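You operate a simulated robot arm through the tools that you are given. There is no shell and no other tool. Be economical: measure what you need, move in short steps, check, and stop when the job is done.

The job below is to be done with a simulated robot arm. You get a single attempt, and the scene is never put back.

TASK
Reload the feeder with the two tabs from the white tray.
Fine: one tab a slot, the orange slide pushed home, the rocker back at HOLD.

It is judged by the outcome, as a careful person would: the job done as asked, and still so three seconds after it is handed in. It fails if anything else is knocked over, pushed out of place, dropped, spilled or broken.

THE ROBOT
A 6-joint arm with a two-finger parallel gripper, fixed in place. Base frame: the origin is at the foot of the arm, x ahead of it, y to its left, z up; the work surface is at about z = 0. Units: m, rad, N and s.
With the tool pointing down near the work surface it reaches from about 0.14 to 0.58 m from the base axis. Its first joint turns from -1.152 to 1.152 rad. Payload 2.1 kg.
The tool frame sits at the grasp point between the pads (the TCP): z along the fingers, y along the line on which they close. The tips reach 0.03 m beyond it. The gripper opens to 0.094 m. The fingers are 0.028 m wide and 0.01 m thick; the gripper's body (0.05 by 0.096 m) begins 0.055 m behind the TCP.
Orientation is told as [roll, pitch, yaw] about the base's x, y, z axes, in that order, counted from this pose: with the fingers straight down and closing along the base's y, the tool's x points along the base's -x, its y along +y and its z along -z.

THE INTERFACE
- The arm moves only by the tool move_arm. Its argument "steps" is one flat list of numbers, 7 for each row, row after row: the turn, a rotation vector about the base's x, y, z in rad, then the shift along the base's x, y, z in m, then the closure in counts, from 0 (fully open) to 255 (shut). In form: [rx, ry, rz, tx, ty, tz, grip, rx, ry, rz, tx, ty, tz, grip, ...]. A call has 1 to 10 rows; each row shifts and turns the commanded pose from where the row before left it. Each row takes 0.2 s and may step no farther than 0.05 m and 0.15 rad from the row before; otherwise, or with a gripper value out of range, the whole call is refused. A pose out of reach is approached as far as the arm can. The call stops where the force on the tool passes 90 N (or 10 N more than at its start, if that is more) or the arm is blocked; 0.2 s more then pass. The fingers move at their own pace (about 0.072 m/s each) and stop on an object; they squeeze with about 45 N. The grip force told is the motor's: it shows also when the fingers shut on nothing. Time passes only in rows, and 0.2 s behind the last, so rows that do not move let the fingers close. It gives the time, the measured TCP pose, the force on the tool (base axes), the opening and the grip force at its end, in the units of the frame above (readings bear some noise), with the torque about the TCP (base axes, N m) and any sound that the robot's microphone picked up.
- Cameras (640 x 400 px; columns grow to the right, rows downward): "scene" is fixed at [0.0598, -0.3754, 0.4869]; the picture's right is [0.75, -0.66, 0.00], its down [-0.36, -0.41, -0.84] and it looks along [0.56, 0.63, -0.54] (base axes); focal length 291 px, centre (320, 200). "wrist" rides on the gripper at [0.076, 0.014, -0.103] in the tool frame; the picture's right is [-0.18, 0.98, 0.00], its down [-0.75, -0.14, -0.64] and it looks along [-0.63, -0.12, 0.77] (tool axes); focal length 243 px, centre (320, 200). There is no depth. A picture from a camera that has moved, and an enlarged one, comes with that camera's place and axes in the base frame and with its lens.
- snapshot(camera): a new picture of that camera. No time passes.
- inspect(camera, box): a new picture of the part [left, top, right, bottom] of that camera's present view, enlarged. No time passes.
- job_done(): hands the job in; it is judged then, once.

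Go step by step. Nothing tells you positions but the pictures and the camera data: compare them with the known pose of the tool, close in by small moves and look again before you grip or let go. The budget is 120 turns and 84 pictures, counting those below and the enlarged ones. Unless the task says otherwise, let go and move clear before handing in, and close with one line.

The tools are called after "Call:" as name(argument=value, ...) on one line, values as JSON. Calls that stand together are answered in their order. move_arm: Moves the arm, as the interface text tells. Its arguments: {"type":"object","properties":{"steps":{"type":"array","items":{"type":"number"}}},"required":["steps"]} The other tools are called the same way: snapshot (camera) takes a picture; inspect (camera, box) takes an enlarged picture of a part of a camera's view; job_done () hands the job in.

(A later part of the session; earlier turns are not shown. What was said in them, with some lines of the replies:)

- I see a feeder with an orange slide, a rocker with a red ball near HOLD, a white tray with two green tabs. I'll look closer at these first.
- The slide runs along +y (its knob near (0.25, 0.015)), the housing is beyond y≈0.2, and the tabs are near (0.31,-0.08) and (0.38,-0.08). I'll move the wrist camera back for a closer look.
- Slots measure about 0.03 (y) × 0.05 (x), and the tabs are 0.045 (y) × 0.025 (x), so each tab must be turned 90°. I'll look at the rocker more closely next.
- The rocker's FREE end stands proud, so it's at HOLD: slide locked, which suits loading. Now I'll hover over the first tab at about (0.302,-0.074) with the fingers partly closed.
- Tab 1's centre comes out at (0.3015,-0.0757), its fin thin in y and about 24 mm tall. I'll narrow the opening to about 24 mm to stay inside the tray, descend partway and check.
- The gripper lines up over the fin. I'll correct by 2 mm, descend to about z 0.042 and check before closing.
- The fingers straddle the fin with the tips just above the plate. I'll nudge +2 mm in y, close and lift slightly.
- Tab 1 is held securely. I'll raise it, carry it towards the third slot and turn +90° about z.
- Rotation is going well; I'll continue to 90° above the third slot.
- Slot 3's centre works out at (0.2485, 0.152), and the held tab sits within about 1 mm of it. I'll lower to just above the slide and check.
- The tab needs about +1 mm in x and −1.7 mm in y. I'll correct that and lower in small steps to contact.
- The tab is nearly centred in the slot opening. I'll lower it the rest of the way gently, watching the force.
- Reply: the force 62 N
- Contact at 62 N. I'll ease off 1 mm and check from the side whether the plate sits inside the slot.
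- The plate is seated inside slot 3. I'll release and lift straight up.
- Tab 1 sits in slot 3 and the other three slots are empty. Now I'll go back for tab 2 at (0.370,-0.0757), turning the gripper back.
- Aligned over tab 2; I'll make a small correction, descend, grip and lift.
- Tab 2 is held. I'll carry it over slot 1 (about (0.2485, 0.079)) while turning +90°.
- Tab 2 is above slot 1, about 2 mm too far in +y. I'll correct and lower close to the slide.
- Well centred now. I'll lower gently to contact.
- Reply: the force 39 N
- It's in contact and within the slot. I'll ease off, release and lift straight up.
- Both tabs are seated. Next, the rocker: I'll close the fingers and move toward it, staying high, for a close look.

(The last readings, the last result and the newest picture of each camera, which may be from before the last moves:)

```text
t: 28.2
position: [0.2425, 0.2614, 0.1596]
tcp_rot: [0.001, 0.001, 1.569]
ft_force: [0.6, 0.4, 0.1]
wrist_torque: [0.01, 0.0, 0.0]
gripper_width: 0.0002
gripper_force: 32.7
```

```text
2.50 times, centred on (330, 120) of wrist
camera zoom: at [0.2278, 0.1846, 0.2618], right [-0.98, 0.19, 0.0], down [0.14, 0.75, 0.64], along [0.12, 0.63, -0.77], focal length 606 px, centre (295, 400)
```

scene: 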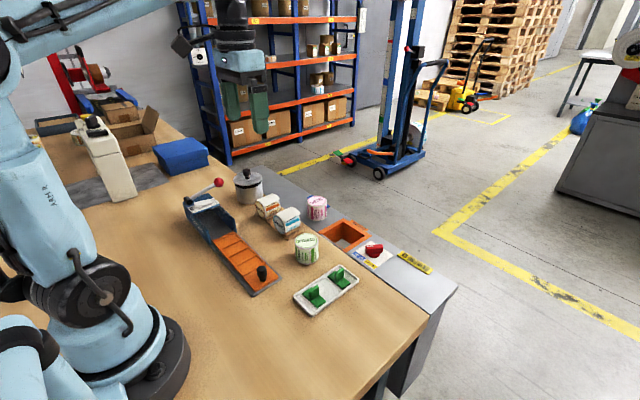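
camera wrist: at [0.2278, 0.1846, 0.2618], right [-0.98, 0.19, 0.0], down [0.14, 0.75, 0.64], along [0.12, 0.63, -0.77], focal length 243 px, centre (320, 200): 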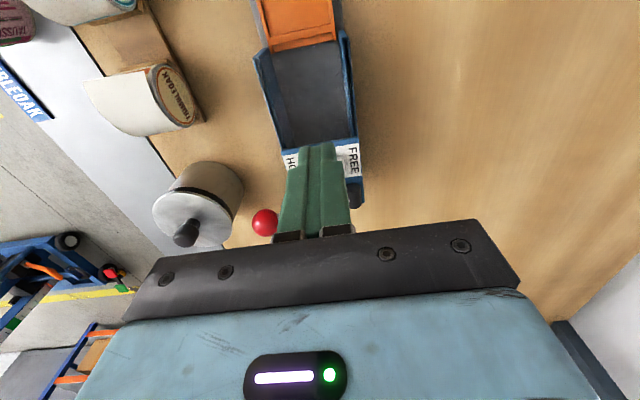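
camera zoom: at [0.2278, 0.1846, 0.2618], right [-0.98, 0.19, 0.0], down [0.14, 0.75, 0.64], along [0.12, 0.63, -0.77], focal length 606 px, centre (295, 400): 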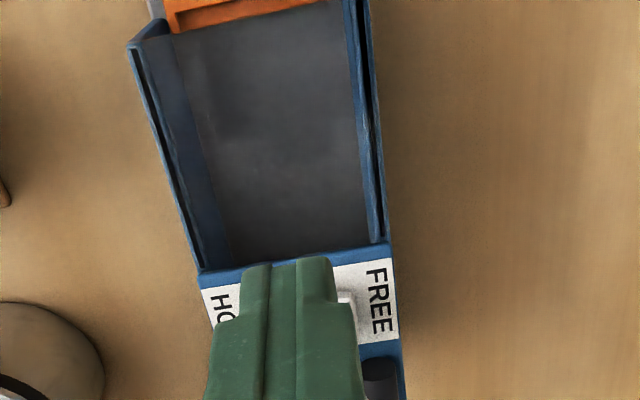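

The FREE end of the paddle is near x≈0.23. I'll place the closed tips above it at (0.235, 0.305) and look from the side.

Call:
move_arm(steps=[0, 0, 0, -0.0075, 0.0435, 0, 255, 0, 0, 0, 0, 0, -0.025, 255, 0, 0, 0, 0, 0, -0.02, 255, 0, 0, 0, 0, 0, 0, 255])

Call:
inspect(camera="scene", box=[175, 155, 255, 225])

Call:
inspect(camera="wrist", box=[240, 40, 420, 200])

```text
t: 29.2
position: [0.2367, 0.304, 0.1156]
tcp_rot: [-0.001, -0.002, 1.57]
ft_force: [-0.9, -0.6, -0.5]
wrist_torque: [0.0, -0.04, 0.01]
gripper_width: 0.0
gripper_force: 33.1
```

```text
5.71 times, centred on (215, 190) of scene
camera zoom: at [0.0598, -0.3754, 0.4869], right [0.75, -0.66, 0.0], down [-0.36, -0.41, -0.84], along [0.56, 0.63, -0.54], focal length 1665 px, centre (920, 257)
```

zoom: 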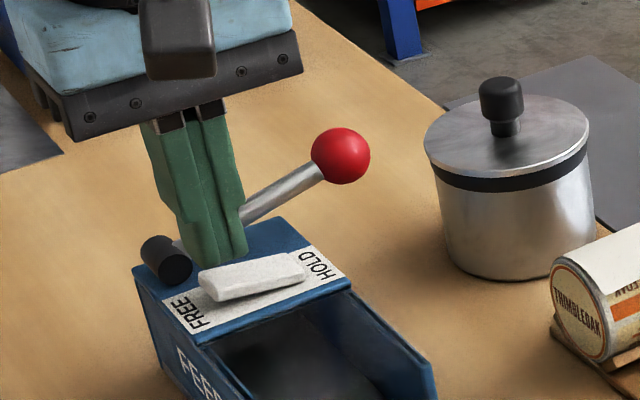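

```text
2.50 times, centred on (330, 120) of wrist
camera zoom: at [0.2204, 0.2267, 0.217], right [-0.98, 0.18, 0.0], down [0.14, 0.75, 0.64], along [0.12, 0.63, -0.77], focal length 606 px, centre (295, 400)
```

zoom: 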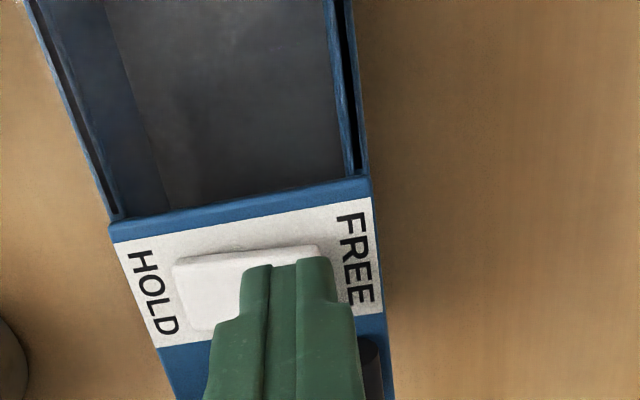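

The tips sit over the FREE half. I'll shift 3 mm toward FREE and press down gently in small steps.

Call:
move_arm(steps=[0, 0, 0, -0.004, 0, -0.008, 255, 0, 0, 0, 0, 0, -0.004, 255, 0, 0, 0, 0, 0, -0.003, 255, 0, 0, 0, 0, 0, -0.002, 255, 0, 0, 0, 0, 0, 0, 255])

Call:
inspect(camera="scene", box=[175, 155, 255, 225])

```text
t: 30.4
position: [0.2343, 0.3061, 0.0998]
tcp_rot: [0.0, 0.0, 1.57]
ft_force: [0.5, -0.3, -0.2]
wrist_torque: [0.0, -0.02, -0.01]
gripper_width: 0.0001
gripper_force: 32.6
```

```text
5.71 times, centred on (215, 190) of scene
camera zoom: at [0.0598, -0.3754, 0.4869], right [0.75, -0.66, 0.0], down [-0.36, -0.41, -0.84], along [0.56, 0.63, -0.54], focal length 1665 px, centre (920, 257)
```

zoom: 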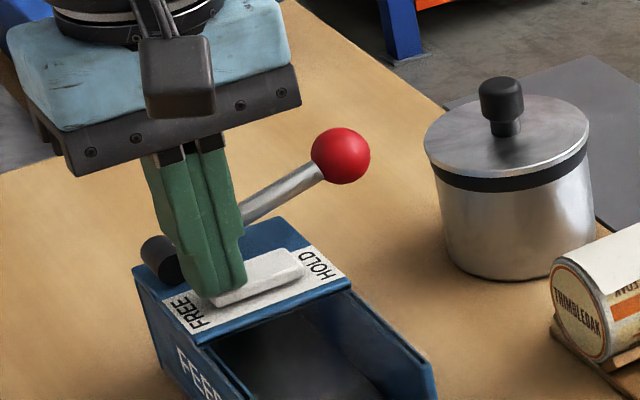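

Very close to contact. I'll keep pressing in small steps.

Call:
move_arm(steps=[0, 0, 0, 0, 0, -0.002, 255, 0, 0, 0, 0, 0, -0.002, 255, 0, 0, 0, 0, 0, -0.002, 255, 0, 0, 0, 0, 0, 0, 255])

Call:
inspect(camera="scene", box=[175, 155, 255, 225])

```text
t: 31.1
position: [0.2331, 0.3055, 0.0975]
tcp_rot: [0.002, 0.0, 1.571]
ft_force: [-3.1, -2.0, 28.7]
wrist_torque: [0.06, -0.2, -0.01]
gripper_width: 0.0
gripper_force: 32.9
stopped in row 3: the force on the tool passed its limit at 102 N (the readings are from after the stop); the commanded pose is now the measured one
```

```text
5.71 times, centred on (215, 190) of scene
camera zoom: at [0.0598, -0.3755, 0.4868], right [0.75, -0.66, 0.0], down [-0.36, -0.41, -0.84], along [0.56, 0.63, -0.54], focal length 1665 px, centre (920, 257)
```

zoom: 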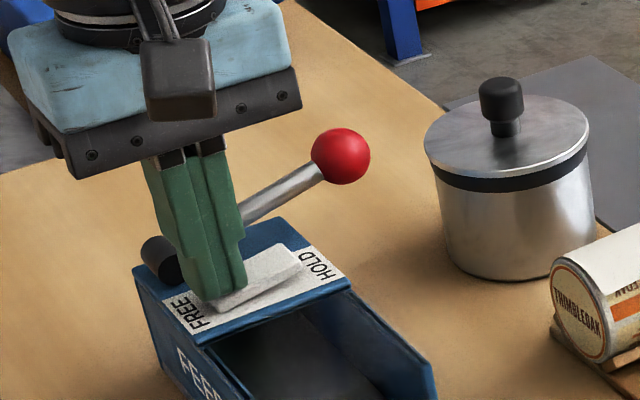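

The force rose sharply and the paddle's tilt seems to have changed. I'll lift and look.

Call:
move_arm(steps=[0, 0, 0, 0, 0, 0.02, 255, 0, 0, 0, 0, -0.03, 0.03, 255, 0, 0, 0, 0, -0.03, 0.02, 255])

Call:
inspect(camera="scene", box=[175, 165, 245, 225])

```text
t: 31.9
position: [0.2332, 0.2434, 0.1664]
tcp_rot: [0.001, 0.002, 1.57]
ft_force: [-0.3, 0.5, 0.4]
wrist_torque: [0.01, 0.03, -0.01]
gripper_width: 0.0
gripper_force: 32.9
```

```text
6.67 times, centred on (210, 195) of scene
camera zoom: at [0.0598, -0.3754, 0.4869], right [0.75, -0.66, 0.0], down [-0.36, -0.41, -0.84], along [0.56, 0.63, -0.54], focal length 1943 px, centre (1053, 233)
```

zoom: 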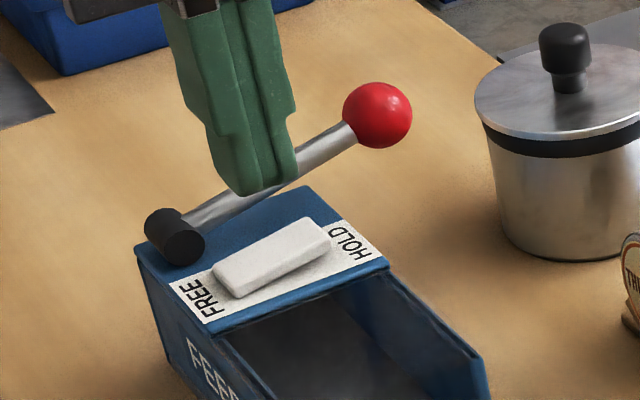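

The rocker is now at FREE (HOLD end raised). Next I'll go behind the slide's knob (about (0.25, 0.023)) to push it in +y.

Call:
move_arm(steps=[0, 0, 0, 0.003, -0.045, 0, 255, 0, 0, 0, 0.003, -0.045, 0, 255, 0, 0, 0, 0.003, -0.045, 0, 255, 0, 0, 0, 0.003, -0.045, 0, 255, 0, 0, 0, 0.003, -0.045, 0, 255, 0, 0, 0, 0.002, -0.033, -0.02, 255, 0, 0, 0, 0, 0, -0.04, 255, 0, 0, 0, 0, 0, 0, 255])

Call:
inspect(camera="scene", box=[210, 205, 290, 295])

```text
t: 33.8
position: [0.2511, -0.0121, 0.1069]
tcp_rot: [0.002, 0.001, 1.573]
ft_force: [0.3, 0.2, -0.2]
wrist_torque: [-0.01, 0.01, -0.01]
gripper_width: 0.0001
gripper_force: 32.9
```

```text
4.44 times, centred on (250, 250) of scene
camera zoom: at [0.0598, -0.3754, 0.4869], right [0.75, -0.66, 0.0], down [-0.36, -0.41, -0.84], along [0.56, 0.63, -0.54], focal length 1295 px, centre (631, -22)
```

zoom: 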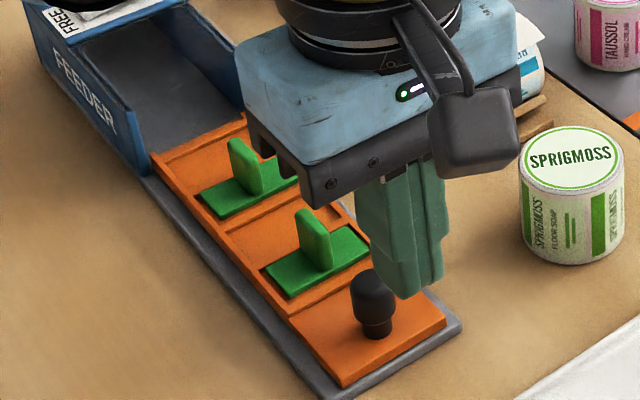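

Call:
move_arm(steps=[0, 0, 0, -0.001, -0.004, 0, 255, 0, 0, 0, 0, 0, -0.025, 255, 0, 0, 0, 0, 0, -0.025, 255, 0, 0, 0, 0, 0, 0, 255])

Call:
inspect(camera="scene", box=[210, 205, 290, 295])

```text
t: 34.8
position: [0.2494, -0.0161, 0.0568]
tcp_rot: [0.002, 0.001, 1.572]
ft_force: [0.7, -0.7, 0.2]
wrist_torque: [-0.03, 0.01, -0.01]
gripper_width: 0.0001
gripper_force: 33.1
```

```text
4.44 times, centred on (250, 250) of scene
camera zoom: at [0.0598, -0.3754, 0.4869], right [0.75, -0.66, 0.0], down [-0.36, -0.41, -0.84], along [0.56, 0.63, -0.54], focal length 1295 px, centre (631, -22)
```

zoom: 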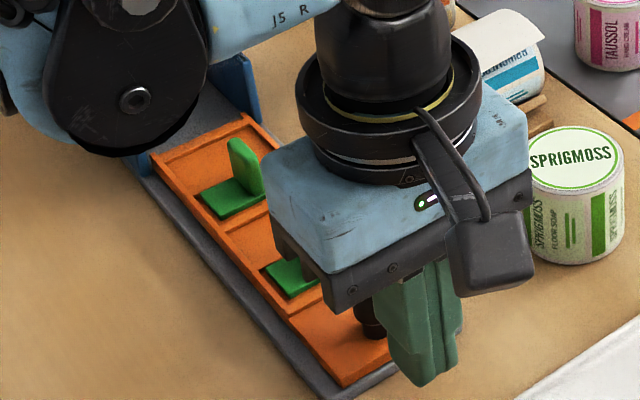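

The fingers are behind the knob. I'll push in +y in short steps.

Call:
move_arm(steps=[0, 0, 0, 0, 0.008, 0, 255, 0, 0, 0, 0, 0.008, 0, 255, 0, 0, 0, 0, 0.008, 0, 255, 0, 0, 0, 0, 0.01, 0, 255, 0, 0, 0, 0, 0.01, 0, 255])

Call:
inspect(camera="scene", box=[180, 165, 300, 300])

```text
t: 36.0
position: [0.2493, 0.0294, 0.0553]
tcp_rot: [0.003, 0.001, 1.572]
ft_force: [0.3, -1.4, 0.2]
wrist_torque: [-0.01, -0.01, -0.02]
gripper_width: 0.0
gripper_force: 33.1
```

```text
2.96 times, centred on (240, 232) of scene
camera zoom: at [0.0598, -0.3754, 0.4869], right [0.75, -0.66, 0.0], down [-0.36, -0.41, -0.84], along [0.56, 0.63, -0.54], focal length 864 px, centre (557, 104)
```

zoom: 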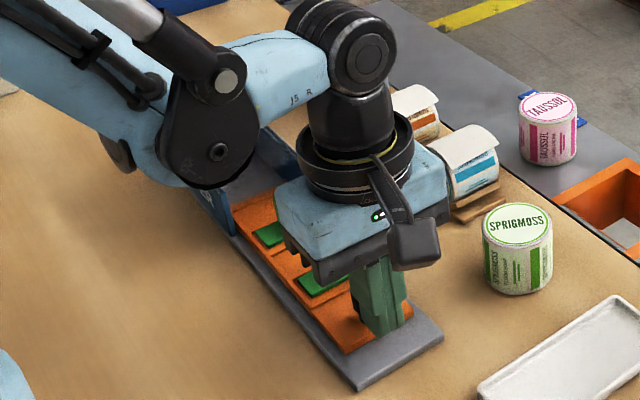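

The slide moves freely with almost no force. I'll continue pushing.

Call:
move_arm(steps=[0, 0, 0, 0, 0.015, 0, 255, 0, 0, 0, 0, 0.015, 0, 255, 0, 0, 0, 0, 0.015, 0, 255, 0, 0, 0, 0, 0.015, 0, 255, 0, 0, 0, 0, 0.01, 0, 255])

Call:
snapshot(camera="scene")

Call:
snapshot(camera="wrist")

```text
t: 37.1
position: [0.2492, 0.0972, 0.0564]
tcp_rot: [0.002, 0.002, 1.567]
ft_force: [-0.3, 0.5, -0.9]
wrist_torque: [-0.02, 0.02, -0.01]
gripper_width: 0.0
gripper_force: 33.4
```

```text
31 pictures are left
```

scene: 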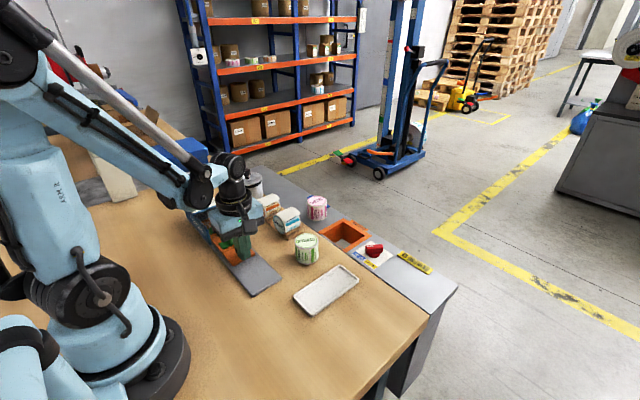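

```text
30 pictures are left
camera wrist: at [0.233, 0.0207, 0.1593], right [-0.98, 0.18, 0.0], down [0.14, 0.75, 0.64], along [0.12, 0.63, -0.77], focal length 243 px, centre (320, 200)
```

wrist: 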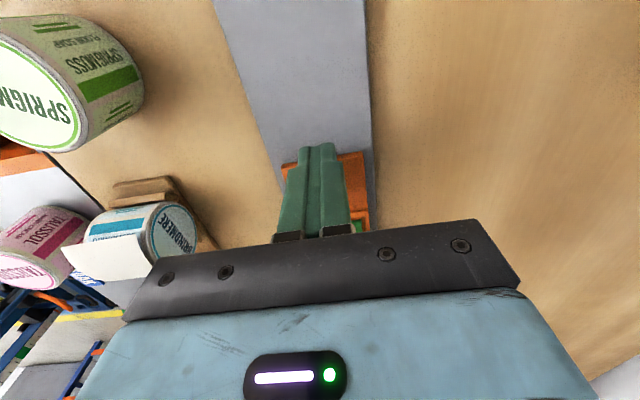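

Sliding well. I'll continue in smaller steps until the stop.

Call:
move_arm(steps=[0, 0, 0, 0, 0.01, 0, 255, 0, 0, 0, 0, 0.01, 0, 255, 0, 0, 0, 0, 0.01, 0, 255, 0, 0, 0, 0, 0.008, 0, 255, 0, 0, 0, 0, 0.005, 0, 255])

Call:
inspect(camera="scene", box=[170, 160, 290, 300])

```text
t: 38.4
position: [0.248, 0.1414, 0.0571]
tcp_rot: [0.002, 0.001, 1.57]
ft_force: [-0.2, 0.1, -0.4]
wrist_torque: [-0.01, 0.0, 0.02]
gripper_width: 0.0002
gripper_force: 33.3
```

```text
2.86 times, centred on (230, 230) of scene
camera zoom: at [0.0598, -0.3754, 0.4869], right [0.75, -0.66, 0.0], down [-0.36, -0.41, -0.84], along [0.56, 0.63, -0.54], focal length 833 px, centre (577, 114)
```

zoom: 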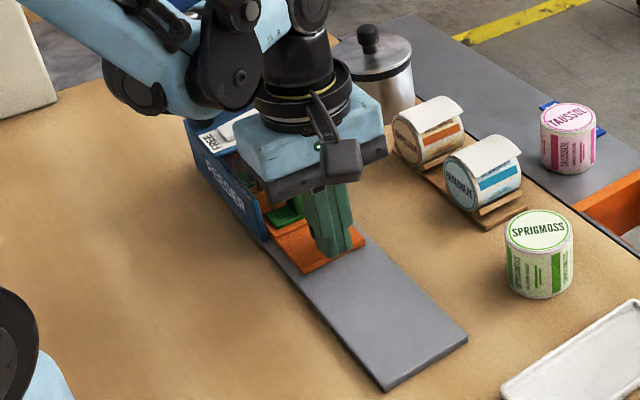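

No stop yet; I'll continue in small steps.

Call:
move_arm(steps=[0, 0, 0, 0, 0.005, 0, 255, 0, 0, 0, 0, 0.005, 0, 255, 0, 0, 0, 0, 0.004, 0, 255, 0, 0, 0, 0, 0.003, 0, 255, 0, 0, 0, 0, 0.003, 0, 255])

Call:
inspect(camera="scene", box=[170, 160, 290, 300])

```text
t: 39.5
position: [0.248, 0.147, 0.0576]
tcp_rot: [0.004, 0.043, 1.56]
ft_force: [-2.1, -9.2, 4.8]
wrist_torque: [-0.13, 0.06, 0.02]
gripper_width: 0.0001
gripper_force: 32.5
stopped in row 5: the force on the tool passed its limit at 93 N (the readings are from after the stop); the commanded pose is now the measured one
```

```text
2.86 times, centred on (230, 230) of scene
camera zoom: at [0.0599, -0.3753, 0.4869], right [0.75, -0.66, 0.0], down [-0.36, -0.41, -0.84], along [0.56, 0.63, -0.54], focal length 833 px, centre (577, 114)
```

zoom: 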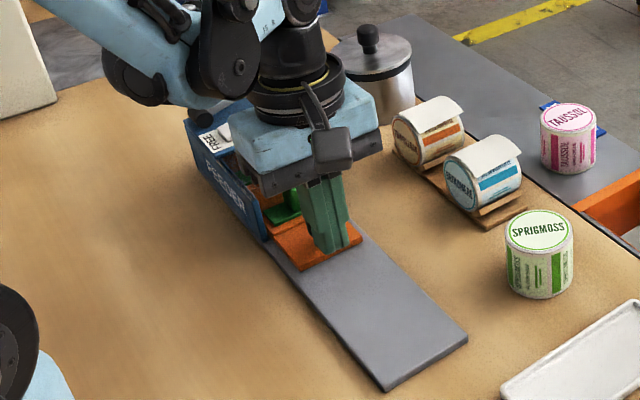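

It stopped firmly at y≈0.147 after about 0.15 m of travel, which looks like the home stop. I'll back off, rise and inspect.

Call:
move_arm(steps=[0, 0, 0, 0, -0.01, 0, 255, 0, -0.043, 0, 0, -0.015, 0, 255, 0, 0, 0, 0, -0.02, 0.02, 255, 0, 0, 0, 0, 0, 0.04, 255, 0, 0, 0, 0, 0, 0.04, 255, 0, 0, 0, 0, 0.02, 0.02, 255])

Call:
snapshot(camera="wrist")

Call:
inspect(camera="scene", box=[170, 160, 290, 300])

```text
t: 40.9
position: [0.2485, 0.1232, 0.1759]
tcp_rot: [-0.038, 0.039, 1.56]
ft_force: [-0.3, -0.1, -0.3]
wrist_torque: [0.02, -0.01, 0.02]
gripper_width: 0.0002
gripper_force: 32.9
```

```text
27 pictures are left
camera wrist: at [0.227, 0.0508, 0.2813], right [-0.98, 0.19, -0.05], down [0.12, 0.78, 0.62], along [0.15, 0.6, -0.79], focal length 243 px, centre (320, 200)
```

wrist: 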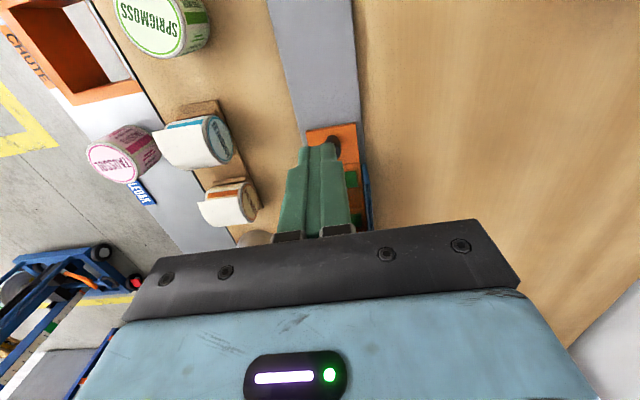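

```text
2.86 times, centred on (230, 230) of scene
camera zoom: at [0.0598, -0.3754, 0.4869], right [0.75, -0.66, 0.0], down [-0.36, -0.41, -0.84], along [0.56, 0.63, -0.54], focal length 833 px, centre (577, 114)
```

zoom: 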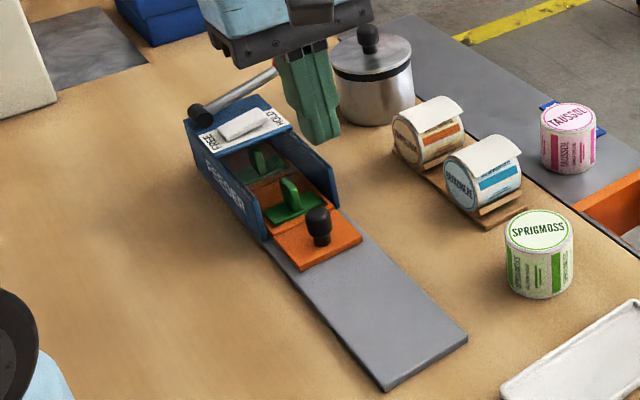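

The slide looks home: the slots are inside and the knob plate is at the mouth. I'll undo the small tilt and zoom in to check for any remaining gap.

Call:
move_arm(steps=[0.039, 0.041, 0, 0, 0, 0, 255, 0, 0, 0, 0, 0, 0, 255])

Call:
inspect(camera="scene", box=[190, 185, 270, 265])

Call:
inspect(camera="wrist", box=[280, 80, 400, 200])

```text
t: 41.5
position: [0.248, 0.124, 0.176]
tcp_rot: [0.002, 0.0, 1.562]
ft_force: [0.1, -0.2, -0.4]
wrist_torque: [-0.03, 0.04, 0.0]
gripper_width: 0.0
gripper_force: 33.5
```

```text
5.00 times, centred on (230, 225) of scene
camera zoom: at [0.0598, -0.3754, 0.4869], right [0.75, -0.66, 0.0], down [-0.36, -0.41, -0.84], along [0.56, 0.63, -0.54], focal length 1457 px, centre (770, 75)
```

zoom: 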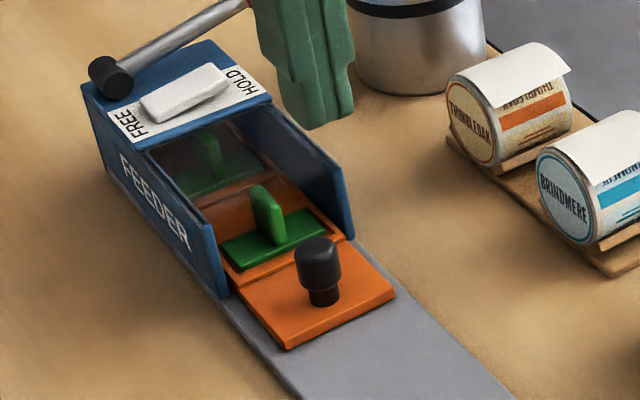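

```text
3.33 times, centred on (340, 140) of wrist
camera zoom: at [0.2313, 0.0467, 0.2789], right [-0.98, 0.19, 0.0], down [0.15, 0.75, 0.64], along [0.12, 0.63, -0.77], focal length 809 px, centre (253, 400)
```

zoom: 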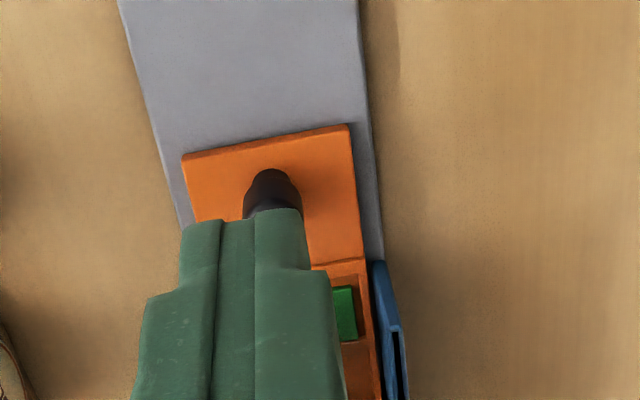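

The slide moved about 0.14 m. To be sure it's truly home rather than caught short, I'll push once more and compare the position at contact and under load.

Call:
move_arm(steps=[0, 0, 0.009, 0.001, -0.02, -0.04, 255, 0, 0, 0, 0, -0.01, -0.04, 255, 0, 0, 0, 0, 0.01, -0.04, 255, 0, 0, 0, 0, 0.02, 0, 255, 0, 0, 0, 0, 0.01, 0, 255, 0, 0, 0, 0, 0.004, 0, 255, 0, 0, 0, 0, 0, 0, 255])

Call:
move_arm(steps=[0, 0, 0, 0, 0.004, 0, 255, 0, 0, 0, 0, 0, 0, 255])

Call:
move_arm(steps=[0, 0, 0, 0, 0.004, 0, 255, 0, 0, 0, 0, 0, 0, 255])

Call:
move_arm(steps=[0, 0, 0, 0, 0.004, 0, 255, 0, 0, 0, 0, 0, 0, 255])

```text
t: 43.1
position: [0.2496, 0.1354, 0.0553]
tcp_rot: [0.003, -0.002, 1.571]
ft_force: [0.2, 0.1, -0.6]
wrist_torque: [0.0, -0.02, -0.05]
gripper_width: 0.0001
gripper_force: 32.8
```

```text
t: 43.7
position: [0.2501, 0.1408, 0.0565]
tcp_rot: [0.004, -0.002, 1.572]
ft_force: [-0.2, -0.4, -0.3]
wrist_torque: [0.02, -0.02, 0.0]
gripper_width: 0.0
gripper_force: 32.9
```

```text
t: 44.3
position: [0.2507, 0.1446, 0.0564]
tcp_rot: [0.004, 0.002, 1.571]
ft_force: [0.8, 0.4, 0.2]
wrist_torque: [0.03, 0.03, -0.01]
gripper_width: 0.0
gripper_force: 32.8
```

```text
t: 44.9
position: [0.2498, 0.1474, 0.0552]
tcp_rot: [0.004, 0.006, 1.57]
ft_force: [-3.9, -26.6, 10.1]
wrist_torque: [-0.54, 0.28, 0.04]
gripper_width: 0.0
gripper_force: 32.9
```

A firm stop at y≈0.147 again. I'll back off and look into the housing for anything fouling.

Call:
move_arm(steps=[0, 0, 0, 0, -0.015, 0, 255, 0, 0, 0, 0, -0.015, 0.01, 255, 0, 0, 0, 0, -0.02, 0.03, 255, 0, 0, 0, 0, -0.03, 0.04, 255, 0, 0, 0, 0, -0.03, 0.03, 255])

Call:
inspect(camera="scene", box=[195, 190, 245, 240])

Call:
snapshot(camera="wrist")

```text
t: 46.1
position: [0.2509, 0.0399, 0.1688]
tcp_rot: [0.003, -0.001, 1.571]
ft_force: [-0.1, -0.4, -0.2]
wrist_torque: [0.02, 0.01, 0.03]
gripper_width: 0.0
gripper_force: 33.1
```

```text
8.00 times, centred on (220, 215) of scene
camera zoom: at [0.0598, -0.3754, 0.4869], right [0.75, -0.66, 0.0], down [-0.36, -0.41, -0.84], along [0.56, 0.63, -0.54], focal length 2332 px, centre (1120, 80)
```

zoom: 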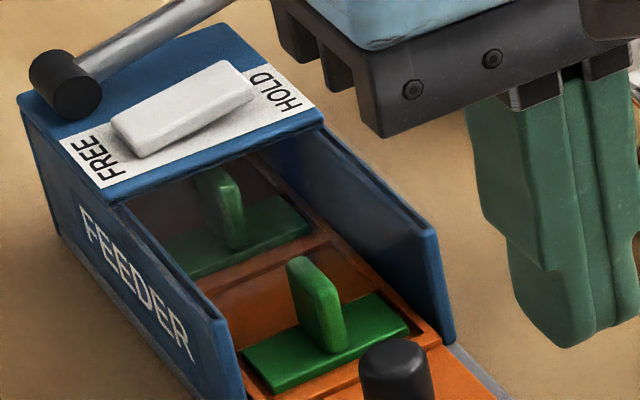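

```text
22 pictures are left
camera wrist: at [0.2347, -0.0371, 0.2705], right [-0.98, 0.18, 0.0], down [0.14, 0.75, 0.64], along [0.12, 0.63, -0.77], focal length 243 px, centre (320, 200)
```

wrist: 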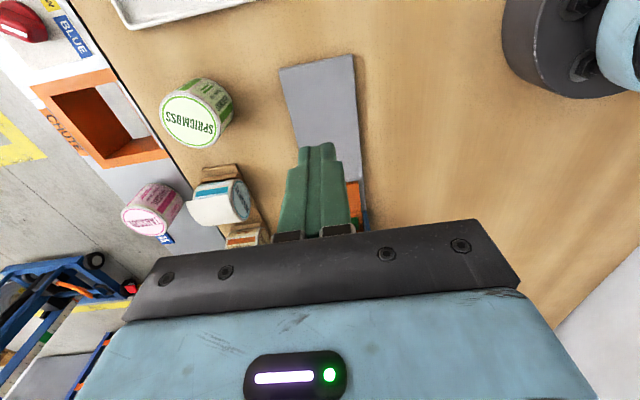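

Both tabs are in their slots. To be sure nothing catches tab 1's fin under the roof, I'll check whether that tab has shifted back in its slot.

Call:
inspect(camera="scene", box=[200, 202, 236, 238])

```text
11.11 times, centred on (218, 220) of scene
camera zoom: at [0.0598, -0.3754, 0.4869], right [0.75, -0.66, 0.0], down [-0.36, -0.41, -0.84], along [0.56, 0.63, -0.54], focal length 3238 px, centre (1453, -22)
```

zoom: 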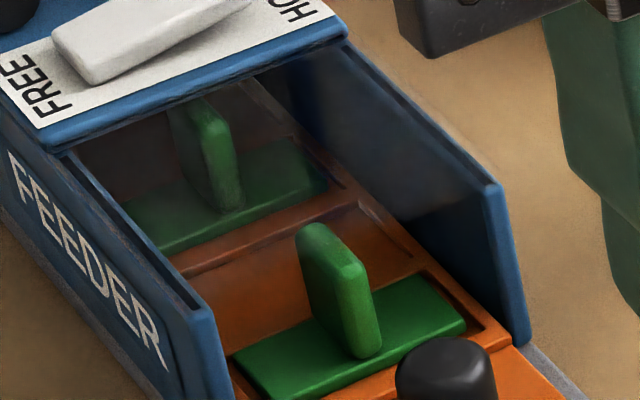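

It's ambiguous from here, so I'll look into the housing with the wrist camera from the earlier vantage point.

Call:
move_arm(steps=[0, 0, 0, -0.002, 0.045, 0, 255, 0, 0, 0, -0.002, 0.045, 0, 255, 0, 0, 0, -0.002, 0.045, 0, 255, 0, 0, 0, -0.002, 0.045, 0, 255, 0, 0, 0, 0, 0.04, 0, 255, 0, 0, 0, 0, 0, 0, 255])

Call:
inspect(camera="wrist", box=[240, 0, 400, 160])

```text
t: 47.5
position: [0.2416, 0.2597, 0.168]
tcp_rot: [0.003, 0.0, 1.571]
ft_force: [0.6, -0.1, 0.3]
wrist_torque: [-0.01, 0.02, -0.01]
gripper_width: 0.0
gripper_force: 32.9
```

```text
2.50 times, centred on (320, 80) of wrist
camera zoom: at [0.2253, 0.1822, 0.2704], right [-0.98, 0.18, 0.0], down [0.14, 0.75, 0.64], along [0.12, 0.63, -0.77], focal length 606 px, centre (320, 500)
```

zoom: 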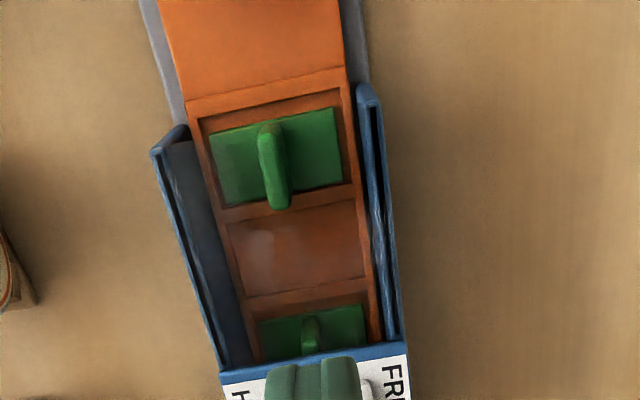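

Call:
inspect(camera="wrist", box=[290, 105, 350, 150])

```text
8.89 times, centred on (320, 128) of wrist
camera zoom: at [0.2253, 0.1822, 0.2704], right [-0.98, 0.18, 0.0], down [0.14, 0.75, 0.64], along [0.12, 0.63, -0.77], focal length 2157 px, centre (320, 844)
```

zoom: 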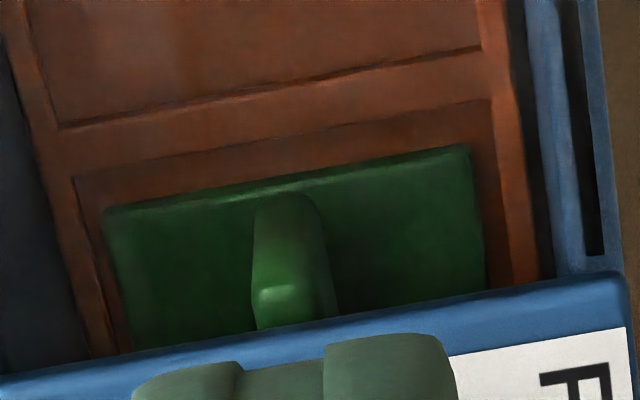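

Tab 1 has clearance all around, so the slide itself is at its home stop. Now I'll set the rocker back to HOLD, pressing at about (0.2625, 0.305).

Call:
move_arm(steps=[0, 0, 0, 0.021, 0.045, 0, 255, 0, 0, 0, 0, 0, -0.03, 255, 0, 0, 0, 0, 0, -0.025, 255, 0, 0, 0, 0, 0, -0.008, 255, 0, 0, 0, 0, 0, 0, 255])

Call:
inspect(camera="scene", box=[175, 155, 255, 225])

```text
t: 48.7
position: [0.2627, 0.3048, 0.1032]
tcp_rot: [0.003, 0.0, 1.569]
ft_force: [0.1, 0.5, -0.7]
wrist_torque: [-0.02, 0.01, 0.02]
gripper_width: 0.0
gripper_force: 33.6
```

```text
5.71 times, centred on (215, 190) of scene
camera zoom: at [0.0598, -0.3754, 0.4869], right [0.75, -0.66, 0.0], down [-0.36, -0.41, -0.84], along [0.56, 0.63, -0.54], focal length 1665 px, centre (920, 257)
```

zoom: 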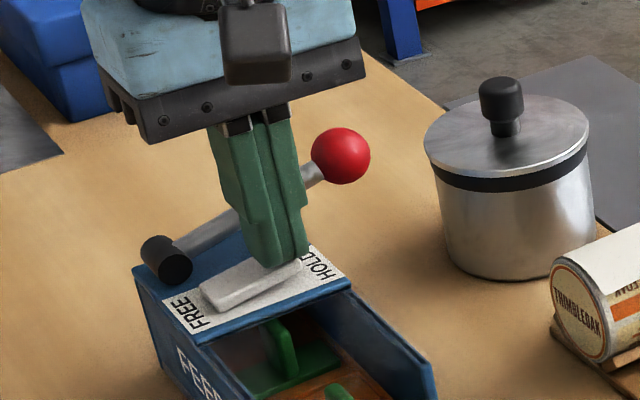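

Call:
move_arm(steps=[0, 0, 0, 0, 0, -0.003, 255, 0, 0, 0, 0, 0, -0.002, 255, 0, 0, 0, 0, 0, -0.002, 255, 0, 0, 0, 0, 0, -0.002, 255, 0, 0, 0, 0, 0, -0.002, 255])

Call:
move_arm(steps=[0, 0, 0, 0, 0, 0.02, 255, 0, 0, 0, 0, -0.02, 0.03, 255, 0, 0, 0, 0, -0.04, 0.03, 255, 0, 0, 0, 0, -0.04, 0.02, 255, 0, 0, 0, 0, -0.04, 0, 255, 0, 0, 0, 0, -0.04, 0, 255])

Call:
inspect(camera="scene", box=[175, 165, 265, 255])

```text
t: 49.8
position: [0.2644, 0.305, 0.0983]
tcp_rot: [0.004, 0.001, 1.569]
ft_force: [1.7, -0.7, 26.7]
wrist_torque: [0.07, 0.25, -0.02]
gripper_width: 0.0
gripper_force: 33.0
stopped in row 5: the force on the tool passed its limit at 102 N (the readings are from after the stop); the commanded pose is now the measured one
```

```text
t: 51.2
position: [0.2636, 0.1246, 0.1962]
tcp_rot: [0.003, 0.0, 1.57]
ft_force: [0.3, -0.2, 0.0]
wrist_torque: [0.01, 0.0, -0.01]
gripper_width: 0.0001
gripper_force: 32.9
```

```text
4.44 times, centred on (220, 210) of scene
camera zoom: at [0.0598, -0.3754, 0.4869], right [0.75, -0.66, 0.0], down [-0.36, -0.41, -0.84], along [0.56, 0.63, -0.54], focal length 1295 px, centre (764, 156)
```

zoom: 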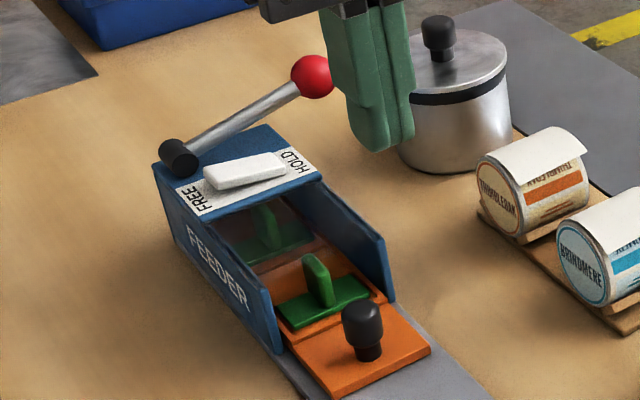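

The rocker is back at HOLD and the slide is still home. A last full look before handing in.

Call:
move_arm(steps=[0, 0, 0, 0, -0.04, 0.04, 200, 0, 0, 0, 0, -0.04, 0.04, 150, 0, 0, 0, 0, 0, 0, 150])

Call:
snapshot(camera="scene")

Call:
inspect(camera="scene", box=[175, 165, 245, 225])

```text
refused: row 1 steps farther than a row can; nothing moved
```

```text
16 pictures are left
```

scene: 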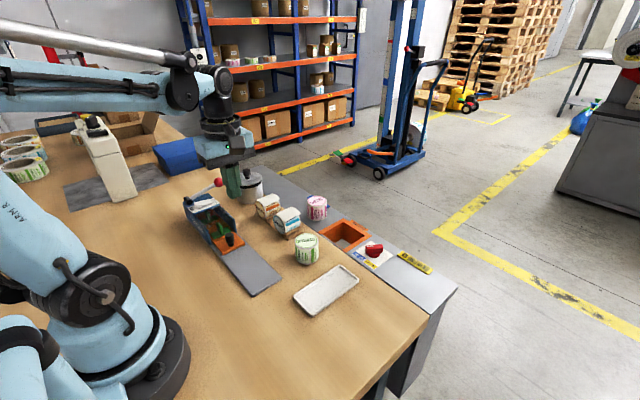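

```text
6.67 times, centred on (210, 195) of scene
camera zoom: at [0.0598, -0.3754, 0.4869], right [0.75, -0.66, 0.0], down [-0.36, -0.41, -0.84], along [0.56, 0.63, -0.54], focal length 1943 px, centre (1053, 233)
```

zoom: 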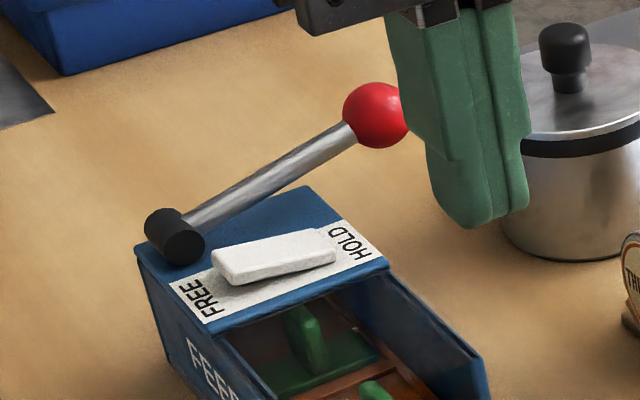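

The two tabs are in separate slots, the slide is at its stop, the rocker matches its original HOLD position and nothing else has moved. The arm is clear, so I'm handing in.

Call:
job_done()

```text
The job is handed in.
```

I loaded both tabs from the white tray into the feeder, one in slot 1 and one in slot 3. The orange slide is pushed in to its stop and the rocker is back at HOLD.
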